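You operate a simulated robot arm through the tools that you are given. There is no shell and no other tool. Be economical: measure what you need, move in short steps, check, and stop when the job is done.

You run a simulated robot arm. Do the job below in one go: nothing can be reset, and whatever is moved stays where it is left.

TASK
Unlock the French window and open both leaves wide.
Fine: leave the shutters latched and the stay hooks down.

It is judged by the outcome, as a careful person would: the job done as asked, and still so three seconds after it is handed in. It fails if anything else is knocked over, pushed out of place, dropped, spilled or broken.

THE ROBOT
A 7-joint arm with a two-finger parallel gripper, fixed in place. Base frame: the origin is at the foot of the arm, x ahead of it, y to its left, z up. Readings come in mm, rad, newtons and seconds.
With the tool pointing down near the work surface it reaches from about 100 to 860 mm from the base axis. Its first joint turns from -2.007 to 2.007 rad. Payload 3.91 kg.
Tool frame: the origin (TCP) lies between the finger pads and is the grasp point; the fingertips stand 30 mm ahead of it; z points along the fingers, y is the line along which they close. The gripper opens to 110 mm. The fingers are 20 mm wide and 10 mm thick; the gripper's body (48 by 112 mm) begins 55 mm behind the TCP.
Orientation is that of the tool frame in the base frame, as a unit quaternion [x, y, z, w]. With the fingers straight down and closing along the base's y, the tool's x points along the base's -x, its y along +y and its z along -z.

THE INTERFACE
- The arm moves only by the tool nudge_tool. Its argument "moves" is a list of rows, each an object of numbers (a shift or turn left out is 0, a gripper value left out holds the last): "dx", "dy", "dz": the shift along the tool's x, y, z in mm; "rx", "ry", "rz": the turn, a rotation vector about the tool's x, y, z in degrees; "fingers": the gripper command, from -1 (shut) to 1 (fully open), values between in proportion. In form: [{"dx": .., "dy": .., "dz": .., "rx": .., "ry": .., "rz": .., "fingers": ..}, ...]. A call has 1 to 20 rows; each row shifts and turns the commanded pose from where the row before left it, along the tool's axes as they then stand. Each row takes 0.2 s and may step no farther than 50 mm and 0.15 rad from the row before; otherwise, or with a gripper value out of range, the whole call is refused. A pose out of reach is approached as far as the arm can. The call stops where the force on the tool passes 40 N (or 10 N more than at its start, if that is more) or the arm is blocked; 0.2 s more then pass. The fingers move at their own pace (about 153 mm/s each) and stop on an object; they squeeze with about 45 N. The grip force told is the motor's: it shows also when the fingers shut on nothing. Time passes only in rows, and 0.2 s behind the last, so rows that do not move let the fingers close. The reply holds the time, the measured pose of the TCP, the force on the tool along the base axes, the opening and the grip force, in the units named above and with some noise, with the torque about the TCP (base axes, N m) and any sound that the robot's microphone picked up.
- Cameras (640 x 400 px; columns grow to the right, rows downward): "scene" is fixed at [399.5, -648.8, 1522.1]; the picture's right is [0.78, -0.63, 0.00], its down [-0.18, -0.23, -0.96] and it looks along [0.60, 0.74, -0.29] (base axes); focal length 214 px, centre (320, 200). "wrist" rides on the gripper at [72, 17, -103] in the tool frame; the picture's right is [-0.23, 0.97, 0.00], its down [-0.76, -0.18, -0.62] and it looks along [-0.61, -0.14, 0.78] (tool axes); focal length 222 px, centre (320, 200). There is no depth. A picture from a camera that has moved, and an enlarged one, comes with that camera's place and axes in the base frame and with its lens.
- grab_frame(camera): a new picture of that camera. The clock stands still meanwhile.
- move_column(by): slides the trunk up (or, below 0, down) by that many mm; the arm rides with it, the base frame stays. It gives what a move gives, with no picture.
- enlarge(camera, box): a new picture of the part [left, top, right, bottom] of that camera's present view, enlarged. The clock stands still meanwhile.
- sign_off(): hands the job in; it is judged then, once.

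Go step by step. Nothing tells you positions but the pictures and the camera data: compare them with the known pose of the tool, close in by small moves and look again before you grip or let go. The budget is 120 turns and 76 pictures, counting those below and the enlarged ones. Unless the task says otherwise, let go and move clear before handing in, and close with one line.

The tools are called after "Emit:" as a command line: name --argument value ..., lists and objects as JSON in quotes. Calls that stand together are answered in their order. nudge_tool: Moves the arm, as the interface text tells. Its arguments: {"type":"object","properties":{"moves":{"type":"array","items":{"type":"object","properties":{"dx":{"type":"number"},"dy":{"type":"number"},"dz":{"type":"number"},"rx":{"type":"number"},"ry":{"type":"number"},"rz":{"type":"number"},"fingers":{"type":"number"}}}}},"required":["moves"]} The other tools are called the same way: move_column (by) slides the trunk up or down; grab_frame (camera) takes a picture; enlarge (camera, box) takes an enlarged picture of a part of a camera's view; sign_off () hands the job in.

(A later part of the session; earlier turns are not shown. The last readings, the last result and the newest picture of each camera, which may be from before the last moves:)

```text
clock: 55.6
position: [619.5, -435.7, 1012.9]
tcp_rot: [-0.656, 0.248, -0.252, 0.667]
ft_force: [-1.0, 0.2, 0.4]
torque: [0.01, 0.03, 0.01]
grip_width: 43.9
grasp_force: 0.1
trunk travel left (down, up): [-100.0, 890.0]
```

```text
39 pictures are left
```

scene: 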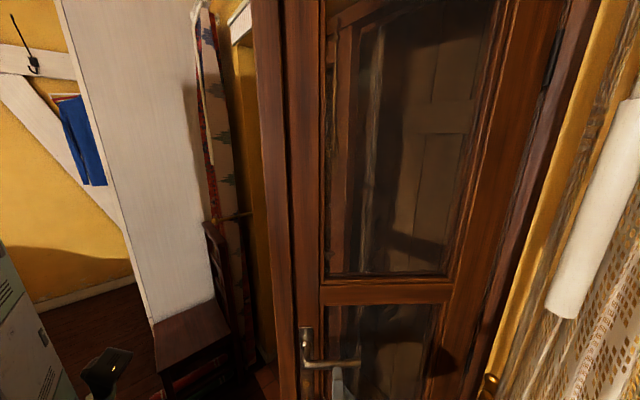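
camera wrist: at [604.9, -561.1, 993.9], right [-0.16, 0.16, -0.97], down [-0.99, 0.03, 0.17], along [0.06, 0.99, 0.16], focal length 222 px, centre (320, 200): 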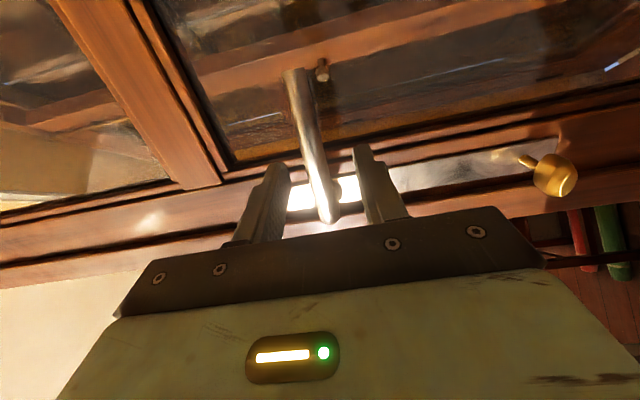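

The leaf is at about 50° and the lever stays horizontal. I'll retreat, slip round the leaf's free edge toward +y and swing the tool to point toward −y to push the outer face.

Emit:
nudge_tool --moves '[{"dx": -34, "dz": -21}, {"dx": -34, "dz": -21}, {"dx": -34, "dz": -21}, {"dx": -32, "dz": 29}, {"dx": -32, "dz": 29}, {"dx": -32, "dz": 29}, {"dx": -32, "dz": 29}, {"dx": -32, "dz": 29}, {"dx": -32, "dz": 29}]'

Emit:
nudge_tool --moves '[{"ry": 8.4, "fingers": -1}, {"ry": 8.4}, {"ry": 8.4}, {"ry": 8.4}, {"ry": 8.4}, {"ry": 8.4}, {"ry": 8.4}, {"ry": 8.4}, {"ry": 8.4}, {"ry": 8.4}, {"ry": 8.4}]'

Emit:
grab_frame --camera "wrist"

Emit:
grab_frame --camera "scene"

```text
clock: 57.6
position: [517.9, -264.2, 1164.7]
tcp_rot: [-0.656, 0.249, -0.252, 0.667]
ft_force: [0.1, -0.2, 0.0]
torque: [0.02, 0.0, 0.01]
grip_width: 43.9
grasp_force: 0.0
out of reach, approached as far as the arm can: row 1, 2, 3, 4, 5, 6, 7, 8, 9
trunk travel left (down, up): [-100.0, 890.0]
```

```text
clock: 60.0
position: [528.1, -286.9, 1229.8]
tcp_rot: [-0.271, 0.653, -0.648, 0.283]
ft_force: [-0.1, -0.6, 0.0]
torque: [0.0, -0.01, -0.03]
grip_width: 0.0
grasp_force: 36.8
out of reach, approached as far as the arm can: row 1, 2, 3, 4, 5, 6, 7, 8
trunk travel left (down, up): [-100.0, 890.0]
```

```text
38 pictures are left
camera wrist: at [404.0, -267.1, 1211.8], right [0.17, 0.18, -0.97], down [0.08, 0.98, 0.19], along [0.98, -0.11, 0.15], focal length 222 px, centre (320, 200)
```

wrist: 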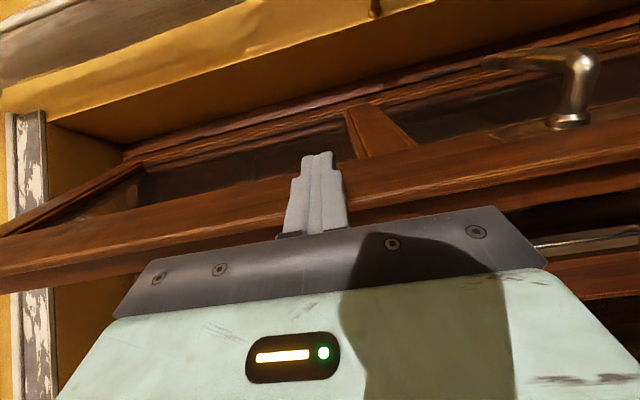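

```text
37 pictures are left
```

scene: 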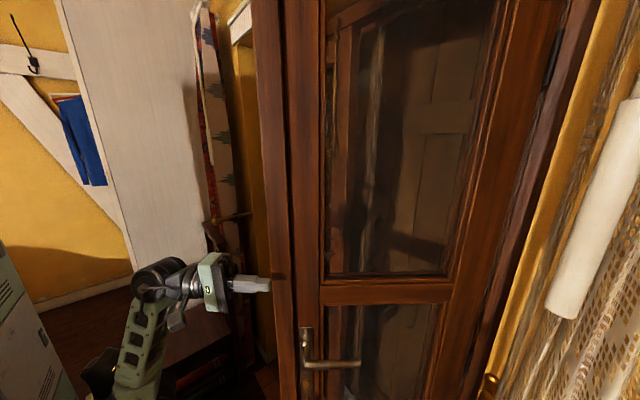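

The tool now points (0.72,-0.69) with its tip just room-side of the free edge (≈(579,-277)). I'll move +y past the edge, then forward, to get behind the leaf.

Emit:
nudge_tool --moves '[{"dz": -32, "dx": -34}, {"dz": -32, "dx": -34}, {"dz": -32, "dx": -34}, {"dz": 22, "dx": -21}, {"dz": 22, "dx": -21}, {"dz": 22, "dx": -21}]'

Emit:
grab_frame --camera "scene"

```text
clock: 61.4
position: [612.4, -174.0, 1200.0]
tcp_rot: [-0.272, 0.653, -0.648, 0.283]
ft_force: [0.6, 0.3, 0.5]
torque: [0.0, -0.02, 0.04]
grip_width: 0.0
grasp_force: 38.0
out of reach, approached as far as the arm can: row 2, 3, 4, 5, 6
trunk travel left (down, up): [-100.0, 890.0]
```

```text
36 pictures are left
```

scene: 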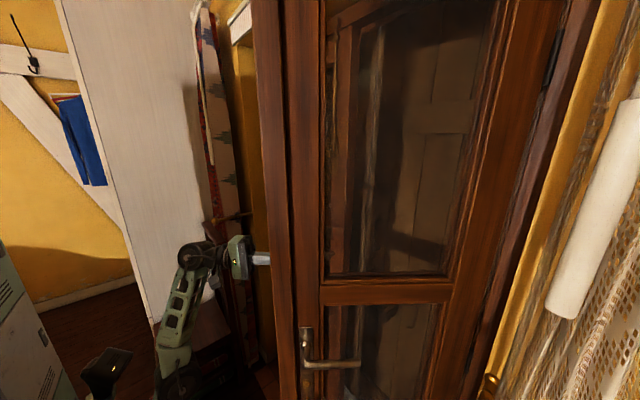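

The tool is now behind the leaf. Pushing the outer face along the arc.

Emit:
nudge_tool --moves '[{"dz": 23.5, "dx": 16.7}, {"dz": 23.5, "dx": 16.7}, {"dz": 23.5, "dx": 16.7}, {"dz": 9.4, "dx": 32.9}, {"dz": 9.4, "dx": 32.9}, {"dz": 9.4, "dx": 32.9}, {"dz": 9.4, "dx": 32.9}]'

Emit:
grab_frame --camera "scene"

```text
clock: 63.0
position: [566.8, -382.9, 1206.7]
tcp_rot: [-0.273, 0.654, -0.647, 0.282]
ft_force: [0.4, -0.1, 0.4]
torque: [0.03, -0.01, 0.03]
grip_width: 0.1
grasp_force: 37.7
out of reach, approached as far as the arm can: row 4, 5
trunk travel left (down, up): [-100.0, 890.0]
```

```text
35 pictures are left
```

scene: 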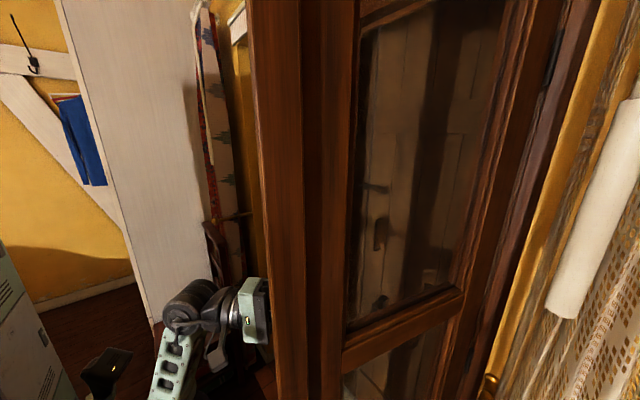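

Leaf at about 70°. Keep pushing.

Emit:
nudge_tool --moves '[{"dz": 15, "dx": 34}, {"dz": 15, "dx": 34}, {"dz": 15, "dx": 34}]'

Emit:
grab_frame --camera "scene"

Emit:
grab_frame --camera "wrist"

```text
clock: 63.8
position: [530.3, -486.4, 1189.4]
tcp_rot: [-0.272, 0.654, -0.647, 0.282]
ft_force: [0.5, 0.8, 0.7]
torque: [-0.01, 0.02, -0.03]
grip_width: 0.0
grasp_force: 37.7
out of reach, approached as far as the arm can: row 3
trunk travel left (down, up): [-100.0, 890.0]
```

```text
34 pictures are left
```

scene: 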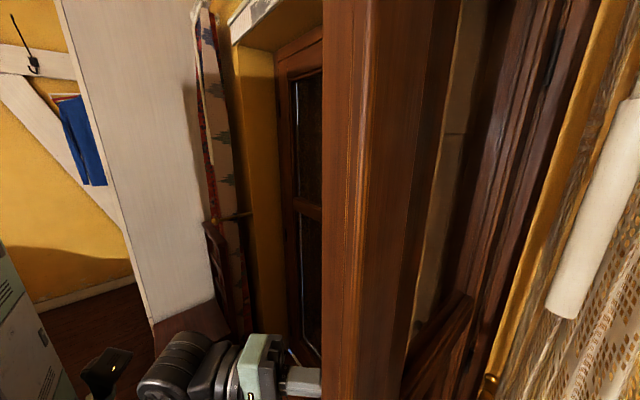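

```text
33 pictures are left
camera wrist: at [406.7, -467.4, 1172.0], right [0.17, 0.18, -0.97], down [0.08, 0.98, 0.19], along [0.98, -0.11, 0.15], focal length 222 px, centre (320, 200)
```

wrist: 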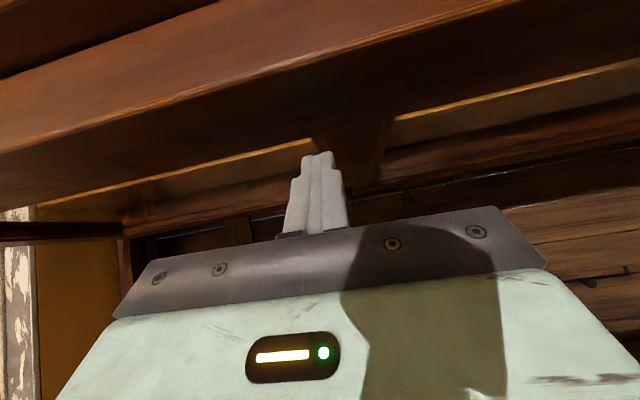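

The leaf is around 85° now. One more gentle push, watching the force.

Emit:
nudge_tool --moves '[{"dz": 9, "dx": 14}, {"dz": 9, "dx": 14}, {"dz": 9, "dx": 12}]'

Emit:
grab_frame --camera "scene"

```text
clock: 64.5
position: [525.1, -509.7, 1185.7]
tcp_rot: [0.275, -0.648, 0.649, -0.289]
ft_force: [-2.5, 12.2, -4.4]
torque: [0.12, 0.08, 0.15]
grip_width: 0.1
grasp_force: 38.3
out of reach, approached as far as the arm can: row 2, 3
trunk travel left (down, up): [-100.0, 890.0]
stopped in row 3: the force on the tool passed its limit (the readings are from after the stop); the commanded pose is now the measured one
```

```text
32 pictures are left
```

scene: 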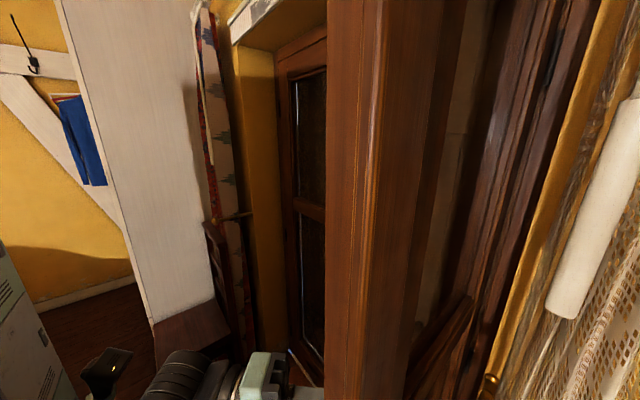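

The leaf is against its stop, nearly perpendicular. I'll retreat, turn the tool back toward the window and raise the trunk for the top bolt.

Emit:
nudge_tool --moves '[{"dz": -24.5, "dx": -39}, {"dz": -24.5, "dx": -39}, {"dz": -24.5, "dx": -39}, {"dz": -24.5, "dx": -39}, {"dz": -24.5, "dx": -39}, {"dz": -24.5, "dx": -39}, {"dz": -24.5, "dx": -39}, {"dz": -24.5, "dx": -39}, {"ry": -7.5}, {"ry": -7.5}, {"ry": -7.5}, {"ry": -7.5}, {"ry": -7.5}, {"ry": -7, "fingers": 0}]'

Emit:
move_column --by 250

Emit:
grab_frame --camera "wrist"

Emit:
grab_frame --camera "scene"

```text
clock: 67.5
position: [606.8, -170.8, 1202.1]
tcp_rot: [-0.5, 0.49, -0.496, 0.513]
ft_force: [0.1, -0.3, 0.5]
torque: [-0.02, -0.02, 0.0]
grip_width: 54.9
grasp_force: 0.1
out of reach, approached as far as the arm can: row 1, 2, 3, 4, 7, 8
trunk travel left (down, up): [-100.0, 890.0]
```

```text
clock: 70.1
position: [607.3, -170.7, 1452.8]
tcp_rot: [-0.5, 0.491, -0.496, 0.512]
ft_force: [0.2, -0.4, 0.0]
torque: [-0.01, -0.02, 0.03]
grip_width: 55.0
grasp_force: 0.1
trunk travel left (down, up): [-350.0, 640.0]
```

```text
31 pictures are left
camera wrist: at [506.5, -246.2, 1432.6], right [0.01, 0.23, -0.97], down [-0.65, 0.74, 0.17], along [0.76, 0.63, 0.16], focal length 222 px, centre (320, 200)
```

wrist: 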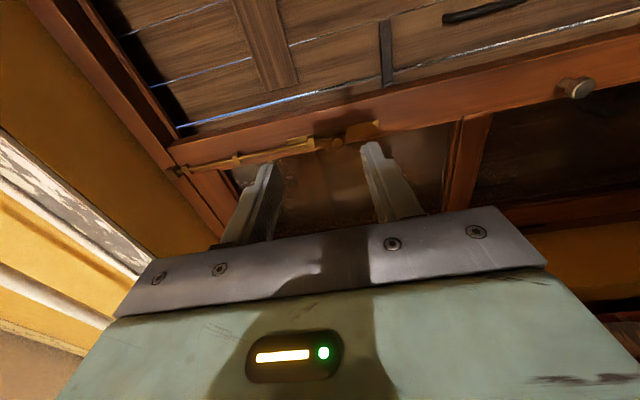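

```text
30 pictures are left
```

scene: 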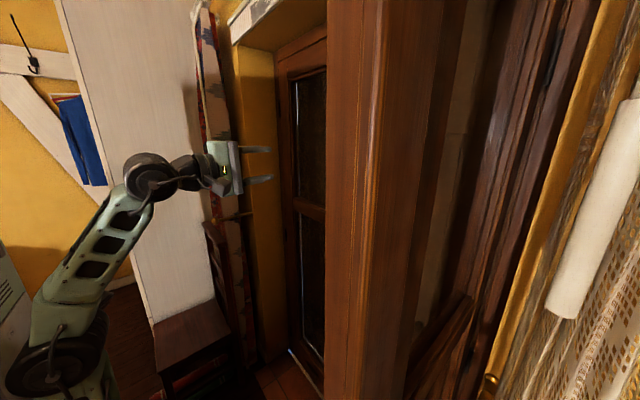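

Emit:
enlarge --camera "wrist" --box '[160, 60, 420, 220]'

```text
2.46 times, centred on (290, 140) of wrist
camera zoom: at [506.5, -246.2, 1432.6], right [0.01, 0.23, -0.97], down [-0.65, 0.74, 0.17], along [0.76, 0.63, 0.16], focal length 547 px, centre (394, 348)
```

zoom: 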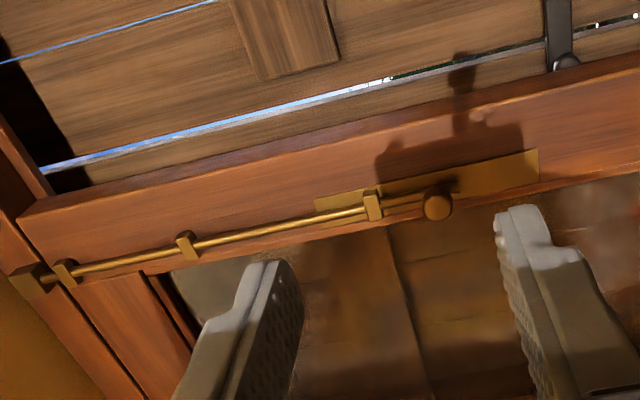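

The bolt knob is at about (922,-45,1452), and its back plate reaches down to z≈1359, so it slides down. I'll line up, raise the trunk so the arm works at its best height, and approach.

Emit:
nudge_tool --moves '[{"dx": -32, "dz": 38}, {"dx": -32, "dz": 38}, {"dx": -32, "dz": 38}, {"dx": -30, "dz": 38}]'

Emit:
move_column --by 200

Emit:
nudge_tool --moves '[{"dy": 40}, {"dy": 40}, {"dy": 40}, {"dy": 40}, {"dy": 40}, {"dz": 30}, {"dz": 30}, {"dz": 30}]'

Emit:
grab_frame --camera "wrist"

```text
clock: 71.1
position: [757.3, -37.7, 1406.6]
tcp_rot: [-0.5, 0.491, -0.497, 0.512]
ft_force: [-2.0, -1.5, 1.3]
torque: [0.0, 0.1, 0.14]
grip_width: 55.0
grasp_force: 0.1
out of reach, approached as far as the arm can: row 3, 4
trunk travel left (down, up): [-350.0, 640.0]
```

```text
clock: 73.2
position: [757.6, -38.3, 1607.8]
tcp_rot: [-0.5, 0.491, -0.495, 0.513]
ft_force: [-0.3, -0.2, -0.5]
torque: [0.04, -0.01, 0.0]
grip_width: 54.9
grasp_force: 0.1
trunk travel left (down, up): [-550.0, 440.0]
```

```text
clock: 75.0
position: [852.0, -33.9, 1408.1]
tcp_rot: [-0.5, 0.491, -0.496, 0.513]
ft_force: [-1.8, 0.3, 0.2]
torque: [0.01, 0.04, -0.01]
grip_width: 55.3
grasp_force: 0.0
trunk travel left (down, up): [-550.0, 440.0]
```

```text
28 pictures are left
camera wrist: at [750.2, -109.0, 1389.5], right [0.01, 0.23, -0.97], down [-0.65, 0.74, 0.17], along [0.76, 0.63, 0.16], focal length 222 px, centre (320, 200)
```

wrist: 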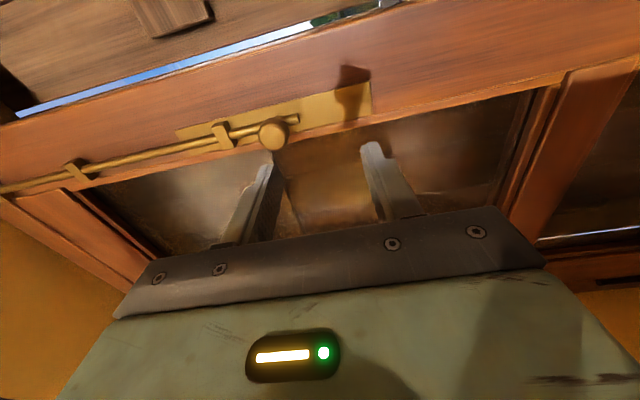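

Emit:
nudge_tool --moves '[{"dy": -39, "dx": 9}, {"dz": 20}, {"dz": 20}, {"dz": 12}]'

Emit:
grab_frame --camera "wrist"

```text
clock: 76.0
position: [903.1, -41.7, 1448.9]
tcp_rot: [-0.5, 0.49, -0.497, 0.513]
ft_force: [-1.0, -0.1, 0.4]
torque: [-0.04, 0.02, -0.02]
grip_width: 54.9
grasp_force: 0.1
trunk travel left (down, up): [-550.0, 440.0]
```

```text
27 pictures are left
camera wrist: at [802.0, -116.7, 1429.6], right [0.01, 0.23, -0.97], down [-0.65, 0.74, 0.17], along [0.76, 0.63, 0.16], focal length 222 px, centre (320, 200)
```

wrist: 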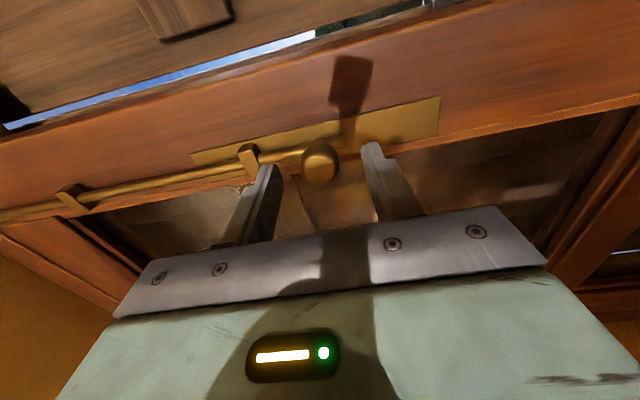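

The knob is centred between the fingers. Advancing a little and gripping.

Emit:
nudge_tool --moves '[{"dz": 7, "dx": 2}, {"fingers": -0.5}, {"fingers": -1}, {}]'

Emit:
grab_frame --camera "wrist"

```text
clock: 77.0
position: [910.2, -42.8, 1449.5]
tcp_rot: [-0.501, 0.491, -0.496, 0.513]
ft_force: [1.0, 0.4, 1.2]
torque: [0.02, -0.09, 0.04]
grip_width: 24.9
grasp_force: 44.7
trunk travel left (down, up): [-550.0, 440.0]
```

```text
26 pictures are left
camera wrist: at [809.3, -118.3, 1429.4], right [0.01, 0.23, -0.97], down [-0.65, 0.74, 0.17], along [0.76, 0.63, 0.16], focal length 222 px, centre (320, 200)
```

wrist: 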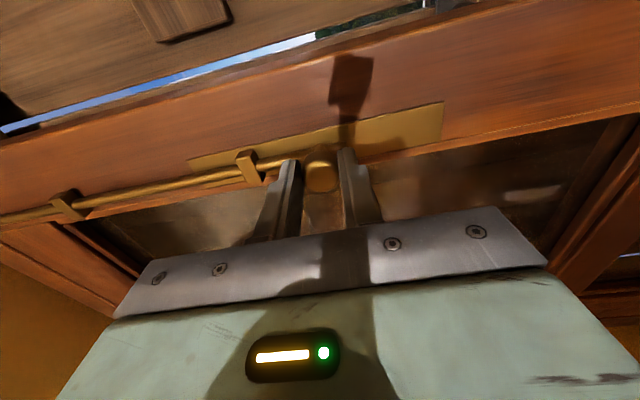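

Gripped (24.9 mm). Sliding the bolt down in small steps.

Emit:
nudge_tool --moves '[{"dy": 8}, {"dy": 8}, {"dy": 8}, {"dy": 8}]'

Emit:
nudge_tool --moves '[{"dy": 8}, {"dy": 8}, {"dy": 8}, {"dy": 8}, {"dy": 8}, {"dy": 8}]'

Emit:
grab_frame --camera "wrist"

```text
clock: 78.0
position: [908.3, -42.6, 1424.7]
tcp_rot: [-0.497, 0.487, -0.499, 0.517]
ft_force: [10.8, 1.8, 30.8]
torque: [0.05, -0.88, -0.7]
grip_width: 25.0
grasp_force: 45.3
trunk travel left (down, up): [-550.0, 440.0]
```

```text
clock: 78.4
position: [906.8, -43.0, 1422.9]
tcp_rot: [-0.495, 0.485, -0.5, 0.519]
ft_force: [8.7, -0.1, 10.7]
torque: [0.09, -0.42, -0.14]
grip_width: 24.7
grasp_force: 45.0
trunk travel left (down, up): [-550.0, 440.0]
stopped in row 1: the force on the tool passed its limit (the readings are from after the stop); the commanded pose is now the measured one
```

```text
25 pictures are left
camera wrist: at [806.9, -118.6, 1402.5], right [0.03, 0.24, -0.97], down [-0.65, 0.74, 0.16], along [0.76, 0.63, 0.18], focal length 222 px, centre (320, 200)
```

wrist: 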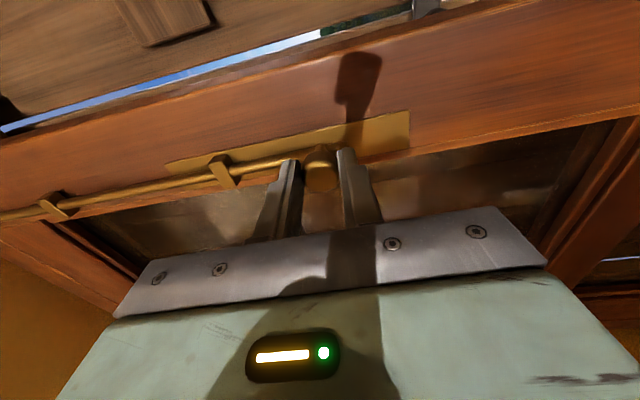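

Emit:
nudge_tool --moves '[{"dy": 6}, {"dy": 6}, {"dy": 6}, {"dy": 6}]'

```text
clock: 78.9
position: [904.1, -41.2, 1424.1]
tcp_rot: [-0.491, 0.481, -0.502, 0.525]
ft_force: [8.7, 2.0, 10.2]
torque: [0.07, -0.47, -0.05]
grip_width: 24.8
grasp_force: 44.9
trunk travel left (down, up): [-550.0, 440.0]
stopped in row 2: the force on the tool passed its limit (the readings are from after the stop); the commanded pose is now the measured one
```

It's at a firm stop after about 25 mm. I'll release, back off and check whether the bolt tip has left its keep.

Emit:
nudge_tool --moves '[{"dy": -2, "fingers": -0.2}, {}, {"dz": -30}, {"dz": -40}, {"dz": -40, "dy": -40}, {"dy": -40}, {"dy": -40}]'

Emit:
enlarge --camera "wrist" --box '[60, 60, 380, 240]'

```text
refused: row 5 steps farther than a row can; nothing moved
```

```text
2.00 times, centred on (220, 150) of wrist
camera zoom: at [804.7, -118.8, 1400.3], right [0.05, 0.24, -0.97], down [-0.66, 0.74, 0.15], along [0.75, 0.63, 0.19], focal length 444 px, centre (520, 300)
```

zoom: 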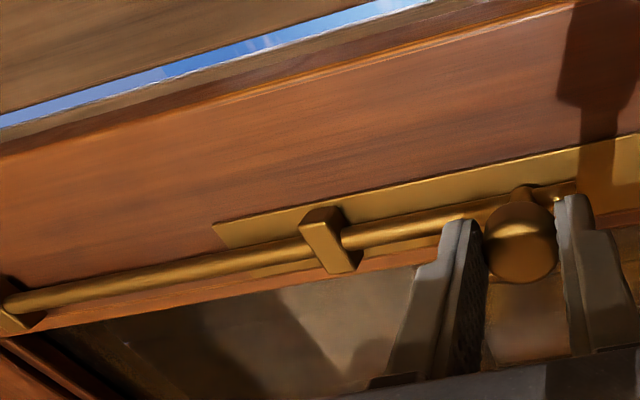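

Emit:
nudge_tool --moves '[{"dy": -2, "fingers": -0.2}, {}, {"dz": -30}, {"dz": -40}, {"dz": -30, "dy": -30}, {"dy": -40}, {"dy": -40}]'

Emit:
grab_frame --camera "wrist"

```text
clock: 80.5
position: [798.9, -46.5, 1529.4]
tcp_rot: [-0.492, 0.482, -0.502, 0.523]
ft_force: [0.7, 0.4, 0.3]
torque: [-0.05, 0.02, -0.03]
grip_width: 43.9
grasp_force: 0.0
trunk travel left (down, up): [-550.0, 440.0]
```

```text
23 pictures are left
camera wrist: at [699.3, -123.2, 1506.2], right [0.04, 0.24, -0.97], down [-0.66, 0.74, 0.15], along [0.75, 0.63, 0.19], focal length 222 px, centre (320, 200)
```

wrist: 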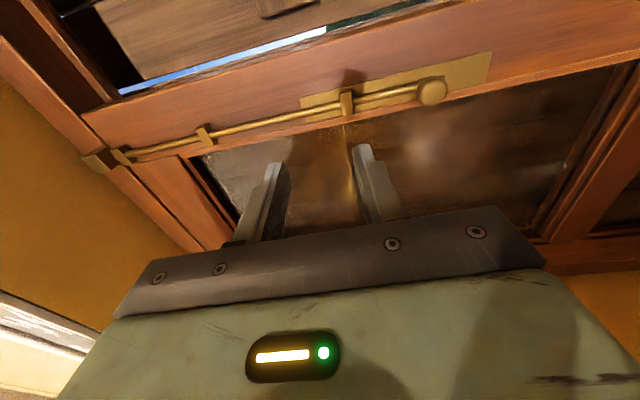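

Emit:
enlarge --camera "wrist" --box '[70, 120, 230, 200]'

```text
4.00 times, centred on (150, 160) of wrist
camera zoom: at [699.3, -123.2, 1506.2], right [0.04, 0.24, -0.97], down [-0.66, 0.74, 0.15], along [0.75, 0.63, 0.19], focal length 888 px, centre (1000, 360)
```

zoom: 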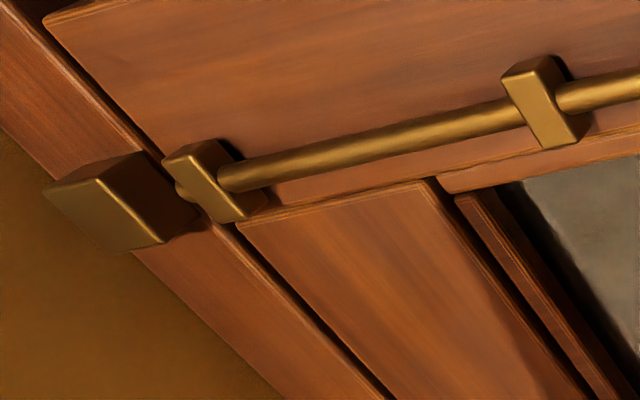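

The bolt tip is out of its keep. Now for the pull knob on the left leaf (≈(944,-37,1015)): I'll lower the trunk.

Emit:
move_column --by -220

Emit:
move_column --by -220

Emit:
nudge_tool --moves '[{"dy": 37, "dx": -5}, {"dy": 37}, {"dz": 30}, {"dz": 20}]'

Emit:
grab_frame --camera "wrist"

```text
clock: 82.8
position: [798.6, -46.6, 1309.8]
tcp_rot: [-0.491, 0.482, -0.502, 0.524]
ft_force: [-0.1, 1.0, 0.5]
torque: [0.0, 0.02, 0.05]
grip_width: 44.3
grasp_force: 0.1
trunk travel left (down, up): [-330.0, 660.0]
```

```text
clock: 85.2
position: [797.6, -46.8, 1089.4]
tcp_rot: [-0.491, 0.482, -0.501, 0.524]
ft_force: [-0.6, -0.1, -0.4]
torque: [0.03, 0.02, -0.01]
grip_width: 44.0
grasp_force: 0.1
trunk travel left (down, up): [-110.0, 880.0]
```

```text
clock: 86.2
position: [853.7, -40.5, 1018.0]
tcp_rot: [-0.492, 0.481, -0.501, 0.524]
ft_force: [0.5, -0.2, -0.5]
torque: [-0.03, 0.05, 0.0]
grip_width: 43.9
grasp_force: 0.1
trunk travel left (down, up): [-110.0, 880.0]
```

```text
21 pictures are left
camera wrist: at [752.4, -115.8, 994.5], right [0.04, 0.24, -0.97], down [-0.66, 0.74, 0.15], along [0.75, 0.63, 0.19], focal length 222 px, centre (320, 200)
```

wrist: 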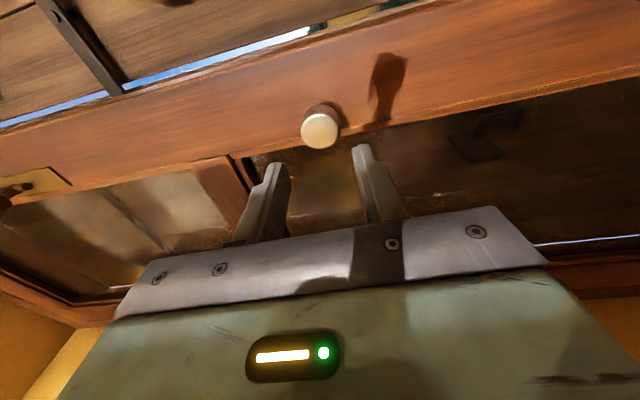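

Emit:
nudge_tool --moves '[{"dz": 20, "dy": 1}, {"dz": 20}, {"dz": 20}, {"fingers": -0.5}, {"fingers": -1}, {}]'

Emit:
grab_frame --camera "wrist"

```text
clock: 87.6
position: [912.3, -37.1, 1019.1]
tcp_rot: [-0.493, 0.482, -0.501, 0.523]
ft_force: [-21.4, 0.2, -17.7]
torque: [0.13, 0.49, -0.13]
grip_width: 33.2
grasp_force: 45.2
trunk travel left (down, up): [-110.0, 880.0]
```

```text
20 pictures are left
camera wrist: at [812.5, -113.6, 995.8], right [0.04, 0.24, -0.97], down [-0.66, 0.74, 0.15], along [0.75, 0.63, 0.19], focal length 222 px, centre (320, 200)
```

wrist: 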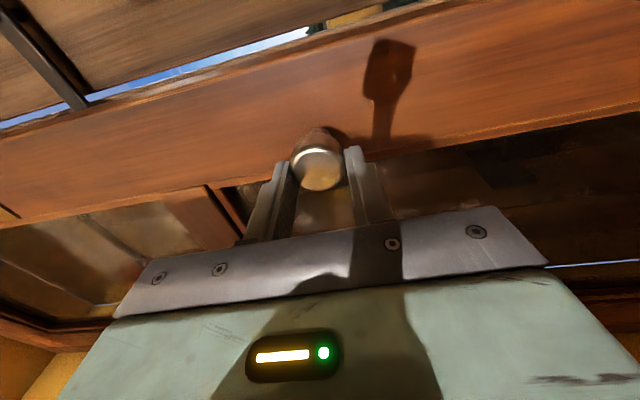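

Gripped. Gentle pull to see whether the left leaf is free.

Emit:
nudge_tool --moves '[{"dz": -6, "dy": 2}, {"dz": -7}, {"dz": -8}, {"dz": -8}]'

Emit:
grab_frame --camera "wrist"

```text
clock: 88.6
position: [881.8, -35.4, 1018.2]
tcp_rot: [-0.493, 0.479, -0.501, 0.526]
ft_force: [4.6, 15.7, 7.8]
torque: [0.1, -0.12, -0.05]
grip_width: 33.8
grasp_force: 45.1
trunk travel left (down, up): [-110.0, 880.0]
```

```text
19 pictures are left
camera wrist: at [783.2, -111.9, 994.9], right [0.05, 0.24, -0.97], down [-0.66, 0.74, 0.15], along [0.75, 0.63, 0.19], focal length 222 px, centre (320, 200)
```

wrist: 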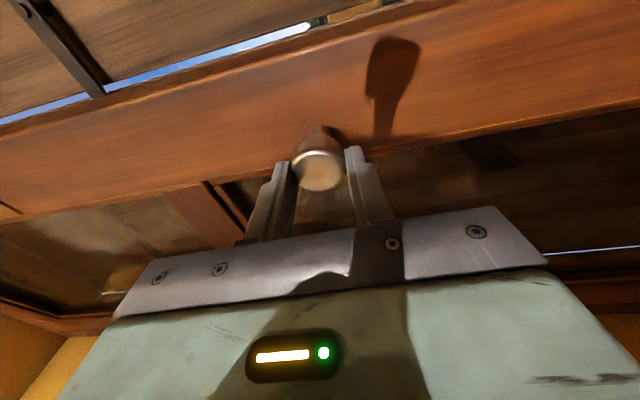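

The left leaf is coming. Continuing on its arc.

Emit:
nudge_tool --moves '[{"dz": -32, "dx": -8, "ry": 4}, {"dz": -32, "dx": -8, "ry": 4}, {"dz": -32, "dx": -8, "ry": 4}, {"dz": -32, "dx": -8, "ry": 4}]'

Emit:
grab_frame --camera "scene"

```text
clock: 89.4
position: [784.4, -5.7, 1017.4]
tcp_rot: [0.438, -0.526, 0.55, -0.478]
ft_force: [0.4, 5.2, 6.6]
torque: [-0.07, -0.57, 1.02]
grip_width: 33.8
grasp_force: 45.1
trunk travel left (down, up): [-110.0, 880.0]
stopped in row 4: the force on the tool passed its limit (the readings are from after the stop); the commanded pose is now the measured one
```

```text
18 pictures are left
```

scene: 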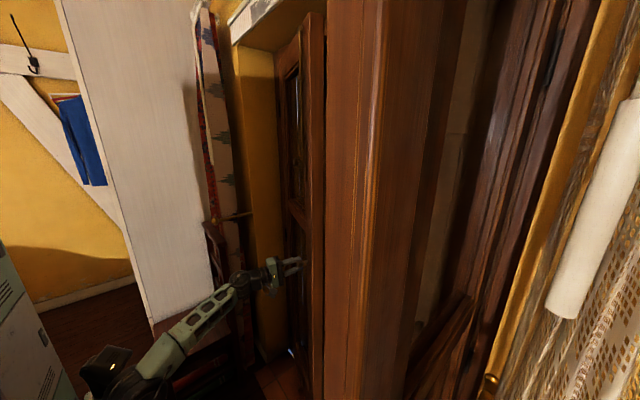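

Left leaf is about 17° open. I'll continue with smaller steps.

Emit:
nudge_tool --moves '[{"dz": -16, "dx": -4.5, "ry": 2}, {"dz": -16, "dx": -4.5, "ry": 2}, {"dz": -16, "dx": -4.5, "ry": 2}, {"dz": -16, "dx": -4.5, "ry": 2}, {"dz": -16, "dx": -4.5, "ry": 2}, {"dz": -16, "dx": -4.5, "ry": 2}]'

```text
clock: 90.3
position: [733.6, 22.0, 1018.1]
tcp_rot: [0.405, -0.55, 0.575, -0.45]
ft_force: [2.5, 5.4, 7.9]
torque: [-0.05, -0.36, 0.6]
grip_width: 33.4
grasp_force: 44.9
trunk travel left (down, up): [-110.0, 880.0]
stopped in row 4: the force on the tool passed its limit (the readings are from after the stop); the commanded pose is now the measured one
```

Emit:
nudge_tool --moves '[{"dz": -10, "dx": -4, "ry": 1.5}, {"dz": -10, "dx": -4, "ry": 1.5}, {"dz": -10, "dx": -4, "ry": 1.5}, {"dz": -10, "dx": -4, "ry": 1.5}, {"dz": -10, "dx": -4, "ry": 1.5}, {"dz": -10, "dx": -4, "ry": 1.5}, {"dz": -10, "dx": -4, "ry": 1.5}, {"dz": -10, "dx": -4, "ry": 1.5}]'

Emit:
grab_frame --camera "scene"

```text
clock: 92.2
position: [667.9, 76.3, 1017.7]
tcp_rot: [0.337, -0.596, 0.617, -0.389]
ft_force: [-11.9, -16.6, 29.4]
torque: [-0.46, -0.76, -0.88]
grip_width: 33.4
grasp_force: 44.9
trunk travel left (down, up): [-110.0, 880.0]
```

```text
17 pictures are left
```

scene: 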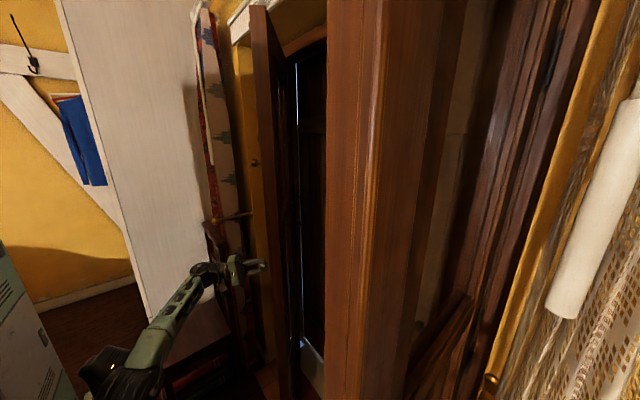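

The left leaf is about 34° open. I'll release, back away and slip round its free edge (≈(687,3)) to push it from the outside.

Emit:
nudge_tool --moves '[{"dy": 1, "fingers": 0}, {}, {"dz": -30}, {"dz": -30}, {"dz": 13, "dx": 34.7}, {"dz": 13, "dx": 34.7}, {"dz": 13, "dx": 34.7}, {"dz": 13, "dx": 34.7}, {"dz": 13, "dx": 34.7}, {"dz": 13, "dx": 34.7}]'

Emit:
nudge_tool --moves '[{"ry": -8.5, "fingers": -1}, {"ry": -8.5}, {"ry": -8.5}, {"ry": -8.5}, {"ry": -8.5}, {"ry": -8.5}, {"ry": -8.5}, {"ry": -8.5}]'

Emit:
grab_frame --camera "scene"

Emit:
grab_frame --camera "wrist"

```text
clock: 94.3
position: [598.6, -61.4, 1004.0]
tcp_rot: [0.342, -0.596, 0.615, -0.387]
ft_force: [0.6, 0.2, 0.2]
torque: [0.01, 0.0, 0.05]
grip_width: 54.8
grasp_force: 0.1
out of reach, approached as far as the arm can: row 9, 10
trunk travel left (down, up): [-110.0, 880.0]
```

```text
clock: 96.2
position: [739.1, -73.1, 983.9]
tcp_rot: [-0.565, 0.397, -0.43, 0.582]
ft_force: [-3.1, -8.1, -3.3]
torque: [-0.13, 0.01, -0.14]
grip_width: 0.1
grasp_force: 38.2
out of reach, approached as far as the arm can: row 1, 2, 3, 4, 5, 7, 8
trunk travel left (down, up): [-110.0, 880.0]
stopped in row 8: the force on the tool passed its limit (the readings are from after the stop); the commanded pose is now the measured one
```

```text
16 pictures are left
```

scene: 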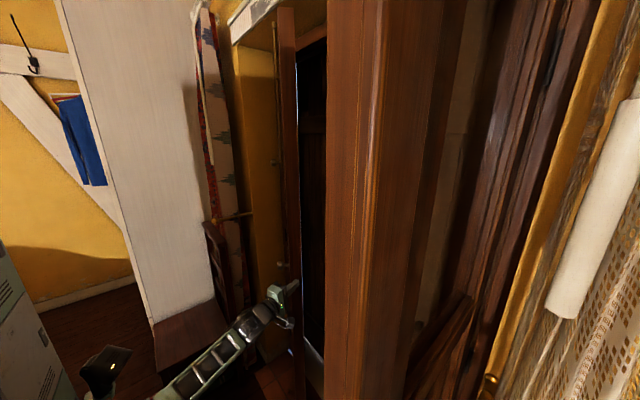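

```text
15 pictures are left
camera wrist: at [663.5, -174.0, 962.6], right [-0.02, 0.21, -0.98], down [-0.84, 0.53, 0.13], along [0.54, 0.82, 0.16], focal length 222 px, centre (320, 200)
```

wrist: 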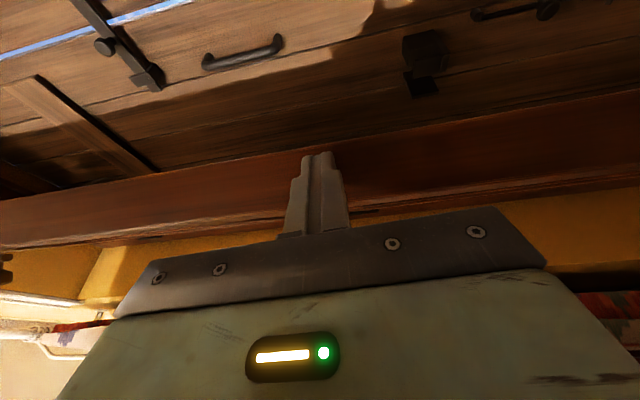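

The tool swung forward and nudged the leaf back slightly (≈25°), and its tip is now right by the leaf's edge. I'll shift −y, move forward past the edge, then yaw to get behind it.

Emit:
nudge_tool --moves '[{"dz": -9.5, "dx": 28.4}, {"dz": 28, "dx": 9.5}, {"dz": 28, "dx": 9.5}, {"dz": 28, "dx": 9.5}, {"ry": -7}, {"ry": -7}]'

Emit:
grab_frame --camera "scene"

Emit:
grab_frame --camera "wrist"

```text
clock: 97.6
position: [797.2, -51.3, 1019.5]
tcp_rot: [-0.59, 0.359, -0.394, 0.606]
ft_force: [0.0, 0.0, -0.8]
torque: [-0.03, 0.05, 0.0]
grip_width: 0.2
grasp_force: 37.4
out of reach, approached as far as the arm can: row 1, 4, 5, 6
trunk travel left (down, up): [-110.0, 880.0]
```

```text
14 pictures are left
```

scene: 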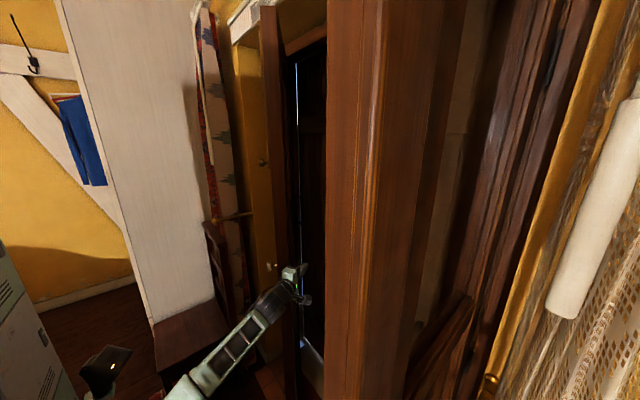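

```text
13 pictures are left
camera wrist: at [736.6, -161.8, 1000.0], right [-0.04, 0.2, -0.98], down [-0.9, 0.42, 0.13], along [0.44, 0.89, 0.16], focal length 222 px, centre (320, 200)
```

wrist: 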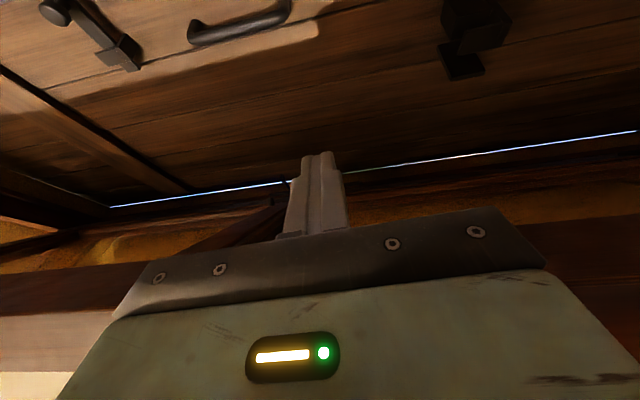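

The fingers are now behind the leaf, which has moved back to about 33°. Pushing toward +y.

Emit:
nudge_tool --moves '[{"dz": 2, "dx": -40}, {"dz": 2, "dx": -40}, {"dz": 2, "dx": -40}, {"ry": -5, "dx": -20}, {"ry": -5, "dx": -20}]'

Emit:
grab_frame --camera "scene"

```text
clock: 97.9
position: [793.4, -48.0, 1019.4]
tcp_rot: [-0.583, 0.366, -0.402, 0.604]
ft_force: [-6.4, -12.7, 1.5]
torque: [-0.23, 0.2, 1.0]
grip_width: 0.0
grasp_force: 38.1
trunk travel left (down, up): [-110.0, 880.0]
stopped in row 1: the force on the tool passed its limit (the readings are from after the stop); the commanded pose is now the measured one
```

```text
12 pictures are left
```

scene: 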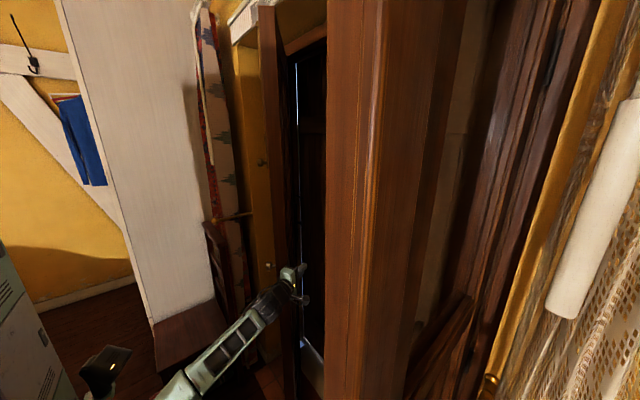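

The step was too brisk. I'll use smaller ones along the leaf's swing direction.

Emit:
nudge_tool --moves '[{"dz": -4, "dx": -8}, {"dz": -5, "dx": -10}, {"dz": -5, "dx": -12}, {"dz": -5, "dx": -12}, {"dz": -5, "dx": -12}, {"dz": -5, "dx": -12}, {"dz": -5, "dx": -12}, {"dz": -5, "dx": -12}, {"dz": -5, "dx": -12}, {"dz": -5, "dx": -12}]'

Emit:
grab_frame --camera "scene"

```text
clock: 98.6
position: [776.5, -38.8, 1018.3]
tcp_rot: [-0.58, 0.369, -0.404, 0.603]
ft_force: [-7.8, -13.7, 0.2]
torque: [-0.27, 0.23, 1.01]
grip_width: 0.2
grasp_force: 37.3
trunk travel left (down, up): [-110.0, 880.0]
stopped in row 3: the force on the tool passed its limit (the readings are from after the stop); the commanded pose is now the measured one
```

```text
11 pictures are left
```

scene: 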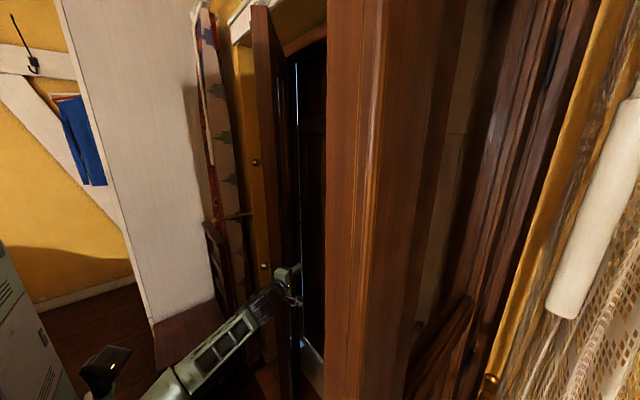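

The leaf has some drag, so I'll push slowly along its arc.

Emit:
nudge_tool --moves '[{"dz": -3, "dx": -5.5}, {"dz": -3, "dx": -5.5}, {"dz": -3, "dx": -5.5}, {"dz": -3, "dx": -5.5}, {"dz": -3, "dx": -5.5}, {"dz": -3, "dx": -5.5}, {"dz": -3, "dx": -5.5}, {"dz": -3, "dx": -5.5}, {"dz": -3, "dx": -5.5}, {"dz": -3, "dx": -5.5}, {"dz": -3, "dx": -5.5}, {"dz": -3, "dx": -5.5}, {"dz": -3, "dx": -5.5}, {"dz": -3, "dx": -5.5}, {"dz": -3, "dx": -5.5}, {"dz": -3, "dx": -5.5}, {"dz": -3, "dx": -5.5}, {"dz": -3, "dx": -5.5}, {"dz": -3, "dx": -5.5}, {"dz": -3, "dx": -5.5}]'

```text
clock: 102.8
position: [678.1, 40.1, 1011.6]
tcp_rot: [-0.582, 0.369, -0.402, 0.603]
ft_force: [0.2, -0.7, 0.4]
torque: [-0.01, -0.05, 0.02]
grip_width: 0.0
grasp_force: 37.3
trunk travel left (down, up): [-110.0, 880.0]
```

That worked. Next segment.

Emit:
nudge_tool --moves '[{"dz": -1.6, "dx": -6.5}, {"dz": -1.6, "dx": -6.5}, {"dz": -1.6, "dx": -6.5}, {"dz": -1.6, "dx": -6.5}, {"dz": -1.6, "dx": -6.5}, {"dz": -1.6, "dx": -6.5}, {"dz": -1.6, "dx": -6.5}, {"dz": -1.6, "dx": -6.5}, {"dz": -1.6, "dx": -6.5}, {"dz": -1.6, "dx": -6.5}, {"dz": -1.6, "dx": -6.5}, {"dz": -1.6, "dx": -6.5}, {"dz": -1.6, "dx": -6.5}, {"dz": -1.6, "dx": -6.5}, {"dz": -1.6, "dx": -6.5}, {"dz": -1.6, "dx": -6.5}, {"dz": -1.6, "dx": -6.5}, {"dz": -1.6, "dx": -6.5}, {"dz": -1.6, "dx": -6.5}, {"dz": -1.6, "dx": -6.5}]'

Emit:
grab_frame --camera "scene"

```text
clock: 107.0
position: [619.1, 128.9, 1012.0]
tcp_rot: [-0.584, 0.364, -0.391, 0.611]
ft_force: [-69.5, -41.6, 2.2]
torque: [-2.47, 4.31, 2.28]
grip_width: 0.0
grasp_force: 37.3
out of reach, approached as far as the arm can: row 14, 15, 16, 17, 18, 19, 20
trunk travel left (down, up): [-110.0, 880.0]
stopped in row 20: the force on the tool passed its limit (the readings are from after the stop); the commanded pose is now the measured one
```

```text
10 pictures are left
```

scene: 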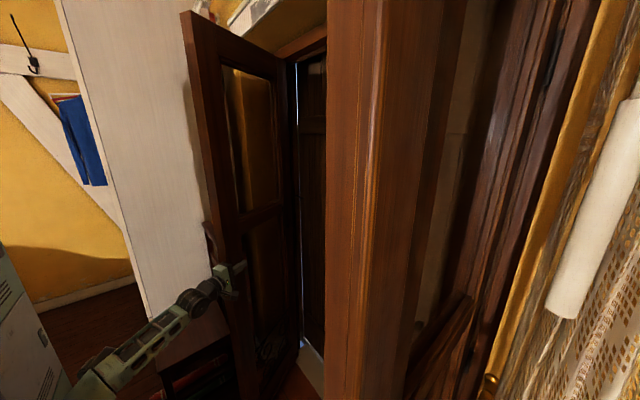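

The leaf is about 60° open, but I'm at the arm's near-reach limit and pressing. I'll back off, raise the arm to a better height and move a little farther in before pushing again.

Emit:
nudge_tool --moves '[{"dz": -11, "dx": 22}, {"dz": -11, "dx": 22}, {"dy": -40}, {"dy": -40}, {"dy": -40}, {"dy": -40}, {"dz": 20, "dx": 10}, {"dz": 20, "dx": 9}]'

Emit:
grab_frame --camera "wrist"

```text
clock: 108.8
position: [649.1, 87.9, 1172.3]
tcp_rot: [-0.595, 0.358, -0.388, 0.606]
ft_force: [-58.9, -40.5, -30.7]
torque: [-1.21, -1.05, 3.75]
grip_width: 0.0
grasp_force: 37.7
out of reach, approached as far as the arm can: row 2
trunk travel left (down, up): [-110.0, 880.0]
stopped in row 8: the force on the tool passed its limit (the readings are from after the stop); the commanded pose is now the measured one
```

```text
9 pictures are left
camera wrist: at [589.5, -22.7, 1153.9], right [-0.06, 0.2, -0.98], down [-0.9, 0.41, 0.13], along [0.42, 0.89, 0.15], focal length 222 px, centre (320, 200)
```

wrist: 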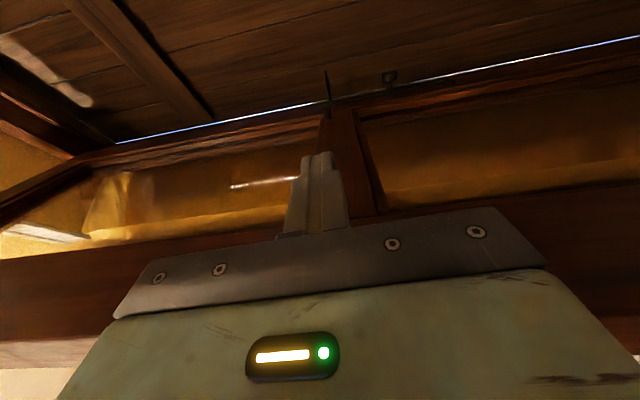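

The palm was catching the leaf's end edge. I'll pull back so only the fingers touch the edge, go a bit higher for reach, and push again slowly.

Emit:
nudge_tool --moves '[{"dz": -20}, {"dz": -20}, {"dy": -40}]'

Emit:
nudge_tool --moves '[{"dz": -0.7, "dx": -7}, {"dz": -0.7, "dx": -7}, {"dz": -0.7, "dx": -7}, {"dz": -0.7, "dx": -7}, {"dz": -0.7, "dx": -7}, {"dz": -0.7, "dx": -7}, {"dz": -0.7, "dx": -7}, {"dz": -0.7, "dx": -7}, {"dz": -0.8, "dx": -6.5}, {"dz": -0.8, "dx": -6.5}, {"dz": -0.8, "dx": -6.5}, {"dz": -0.8, "dx": -6.5}, {"dz": -0.8, "dx": -6.5}, {"dz": -0.8, "dx": -6.5}, {"dz": -0.8, "dx": -6.5}, {"dz": -0.8, "dx": -6.5}, {"dz": -0.8, "dx": -6.5}, {"dz": -0.8, "dx": -6.5}]'

Emit:
grab_frame --camera "scene"

```text
clock: 109.6
position: [607.6, 86.0, 1210.1]
tcp_rot: [-0.599, 0.349, -0.379, 0.612]
ft_force: [6.8, -8.4, 0.2]
torque: [0.01, -0.06, 0.81]
grip_width: 0.0
grasp_force: 37.6
trunk travel left (down, up): [-110.0, 880.0]
```

```text
clock: 113.4
position: [546.7, 178.2, 1207.2]
tcp_rot: [-0.594, 0.357, -0.388, 0.607]
ft_force: [-0.2, 0.1, 0.0]
torque: [0.01, 0.0, 0.01]
grip_width: 0.0
grasp_force: 37.6
trunk travel left (down, up): [-110.0, 880.0]
```

```text
8 pictures are left
```

scene: 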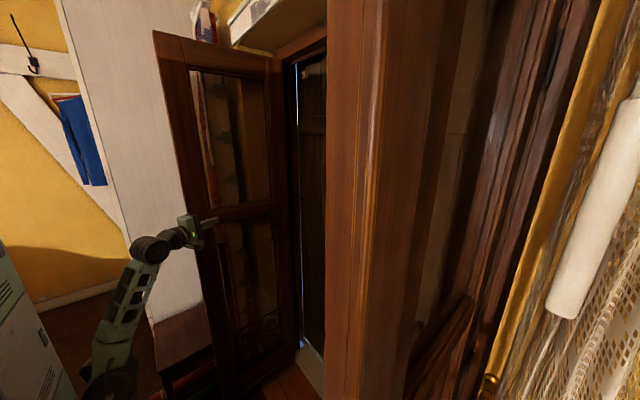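

Leaf at about 68°. Continuing with the fingertip on its face.

Emit:
nudge_tool --moves '[{"dz": 4.2, "dx": -5.2}, {"dz": 4.2, "dx": -5.2}, {"dz": 4.2, "dx": -5.2}, {"dz": 4.2, "dx": -5.2}, {"dz": 4.2, "dx": -5.2}, {"dz": 4.2, "dx": -5.2}, {"dz": 4.2, "dx": -5.2}, {"dz": 4.2, "dx": -5.2}, {"dz": 4.2, "dx": -5.2}, {"dz": 4.2, "dx": -5.2}, {"dz": 4.2, "dx": -5.2}, {"dz": 4.2, "dx": -5.2}, {"dz": 4.2, "dx": -5.2}, {"dz": 4.2, "dx": -5.2}, {"dz": 4.2, "dx": -5.2}, {"dz": 4.2, "dx": -5.2}, {"dz": 4.2, "dx": -5.2}, {"dz": 4.2, "dx": -5.2}]'

Emit:
grab_frame --camera "scene"

```text
clock: 117.2
position: [555.3, 214.8, 1200.5]
tcp_rot: [-0.594, 0.355, -0.388, 0.608]
ft_force: [0.0, 0.7, -0.3]
torque: [0.01, 0.0, 0.0]
grip_width: 0.0
grasp_force: 37.3
out of reach, approached as far as the arm can: row 6, 7, 8, 9, 10, 11, 12, 13, 14, 15, 16, 17, 18
trunk travel left (down, up): [-110.0, 880.0]
```

```text
7 pictures are left
```

scene: 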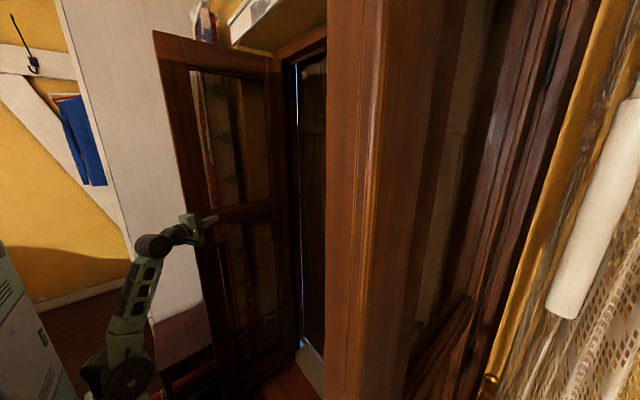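

I'm stuck on an arm limit rather than the leaf. I'll try a slightly larger yaw and more forward reach.

Emit:
nudge_tool --moves '[{"dz": 8}, {"dz": 8}, {"dz": 8}, {"dz": 8}, {"dz": 8, "ry": -3}, {"dz": 6, "dx": -3, "ry": -3}, {"dz": 5, "dx": -4, "ry": -3}, {"dz": 5, "dx": -5, "ry": -3}, {"dz": 5, "dx": -5}, {"dz": 5, "dx": -5}, {"dz": 5, "dx": -5}, {"dz": 5, "dx": -5}]'

```text
clock: 119.8
position: [589.3, 254.3, 1186.4]
tcp_rot: [-0.632, 0.292, -0.324, 0.641]
ft_force: [0.1, 0.4, 0.2]
torque: [0.02, -0.04, 0.0]
grip_width: 0.3
grasp_force: 37.4
out of reach, approached as far as the arm can: row 1, 2, 3, 4, 7, 9, 11
trunk travel left (down, up): [-110.0, 880.0]
```

Working. The tip is pushing at about 77°. Continuing with more yaw.

Emit:
nudge_tool --moves '[{"dz": 3.5, "dx": -4, "ry": -2}, {"dz": 3.5, "dx": -4, "ry": -2}, {"dz": 3.5, "dx": -4, "ry": -2}, {"dz": 3.5, "dx": -4, "ry": -2}, {"dz": 3.5, "dx": -4, "ry": -2}, {"dz": 3.5, "dx": -4, "ry": -2}, {"dz": 4, "dx": -4}, {"dz": 4, "dx": -4}, {"dz": 4, "dx": -4}, {"dz": 4, "dx": -4}, {"dz": 4, "dx": -4}]'

Emit:
grab_frame --camera "scene"

```text
clock: 122.2
position: [577.9, 293.3, 1170.4]
tcp_rot: [-0.659, 0.226, -0.263, 0.667]
ft_force: [-6.1, -19.4, -8.6]
torque: [-0.24, 0.09, -0.1]
grip_width: 0.0
grasp_force: 37.6
out of reach, approached as far as the arm can: row 1, 3, 5, 7, 9, 11
trunk travel left (down, up): [-110.0, 880.0]
stopped in row 11: the force on the tool passed its limit (the readings are from after the stop); the commanded pose is now the measured one
```

```text
6 pictures are left
```

scene: 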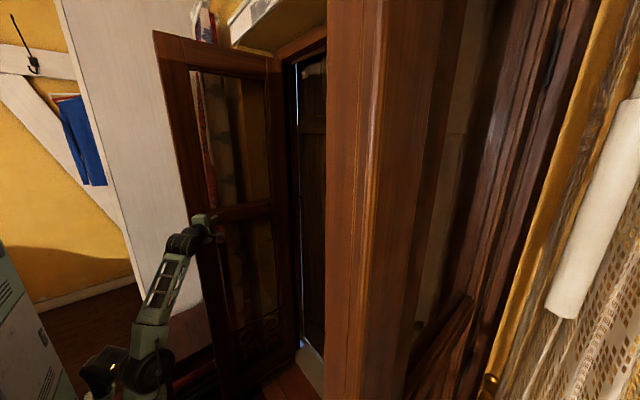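

The leaf edge hasn't moved between the last three pictures despite a 40 N push, so it's at its limit, near 90°. I'll back off and inspect it, the chair and the surroundings.

Emit:
nudge_tool --moves '[{"dz": -15, "dx": 15}, {"dz": -15, "dx": 20}, {"dz": -15, "dx": 30}, {"dz": -15, "dx": 35}, {"dz": -10, "dx": 35}, {"dz": -5, "dx": 35}]'

Emit:
grab_frame --camera "scene"

Emit:
grab_frame --camera "wrist"

```text
clock: 123.6
position: [651.3, 130.5, 1165.6]
tcp_rot: [-0.658, 0.224, -0.261, 0.669]
ft_force: [-0.2, 0.6, -0.7]
torque: [-0.02, 0.01, 0.03]
grip_width: 0.0
grasp_force: 37.7
out of reach, approached as far as the arm can: row 6
trunk travel left (down, up): [-110.0, 880.0]
```

```text
5 pictures are left
```

scene: 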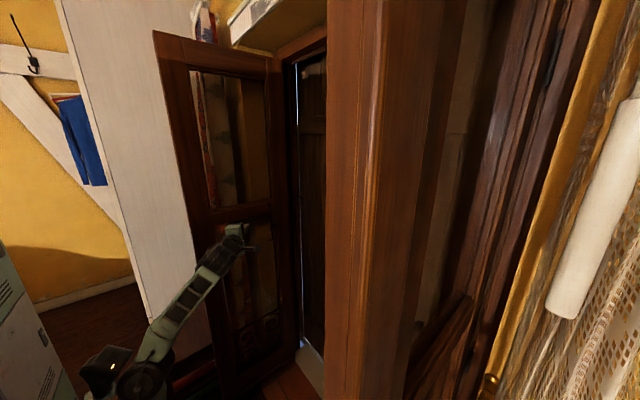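

```text
4 pictures are left
camera wrist: at [640.7, 4.4, 1147.8], right [-0.12, 0.14, -0.98], down [-0.99, 0.02, 0.13], along [0.03, 0.99, 0.14], focal length 222 px, centre (320, 200)
```

wrist: 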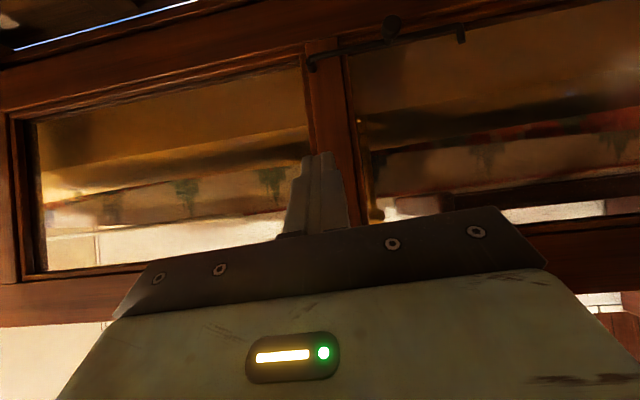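

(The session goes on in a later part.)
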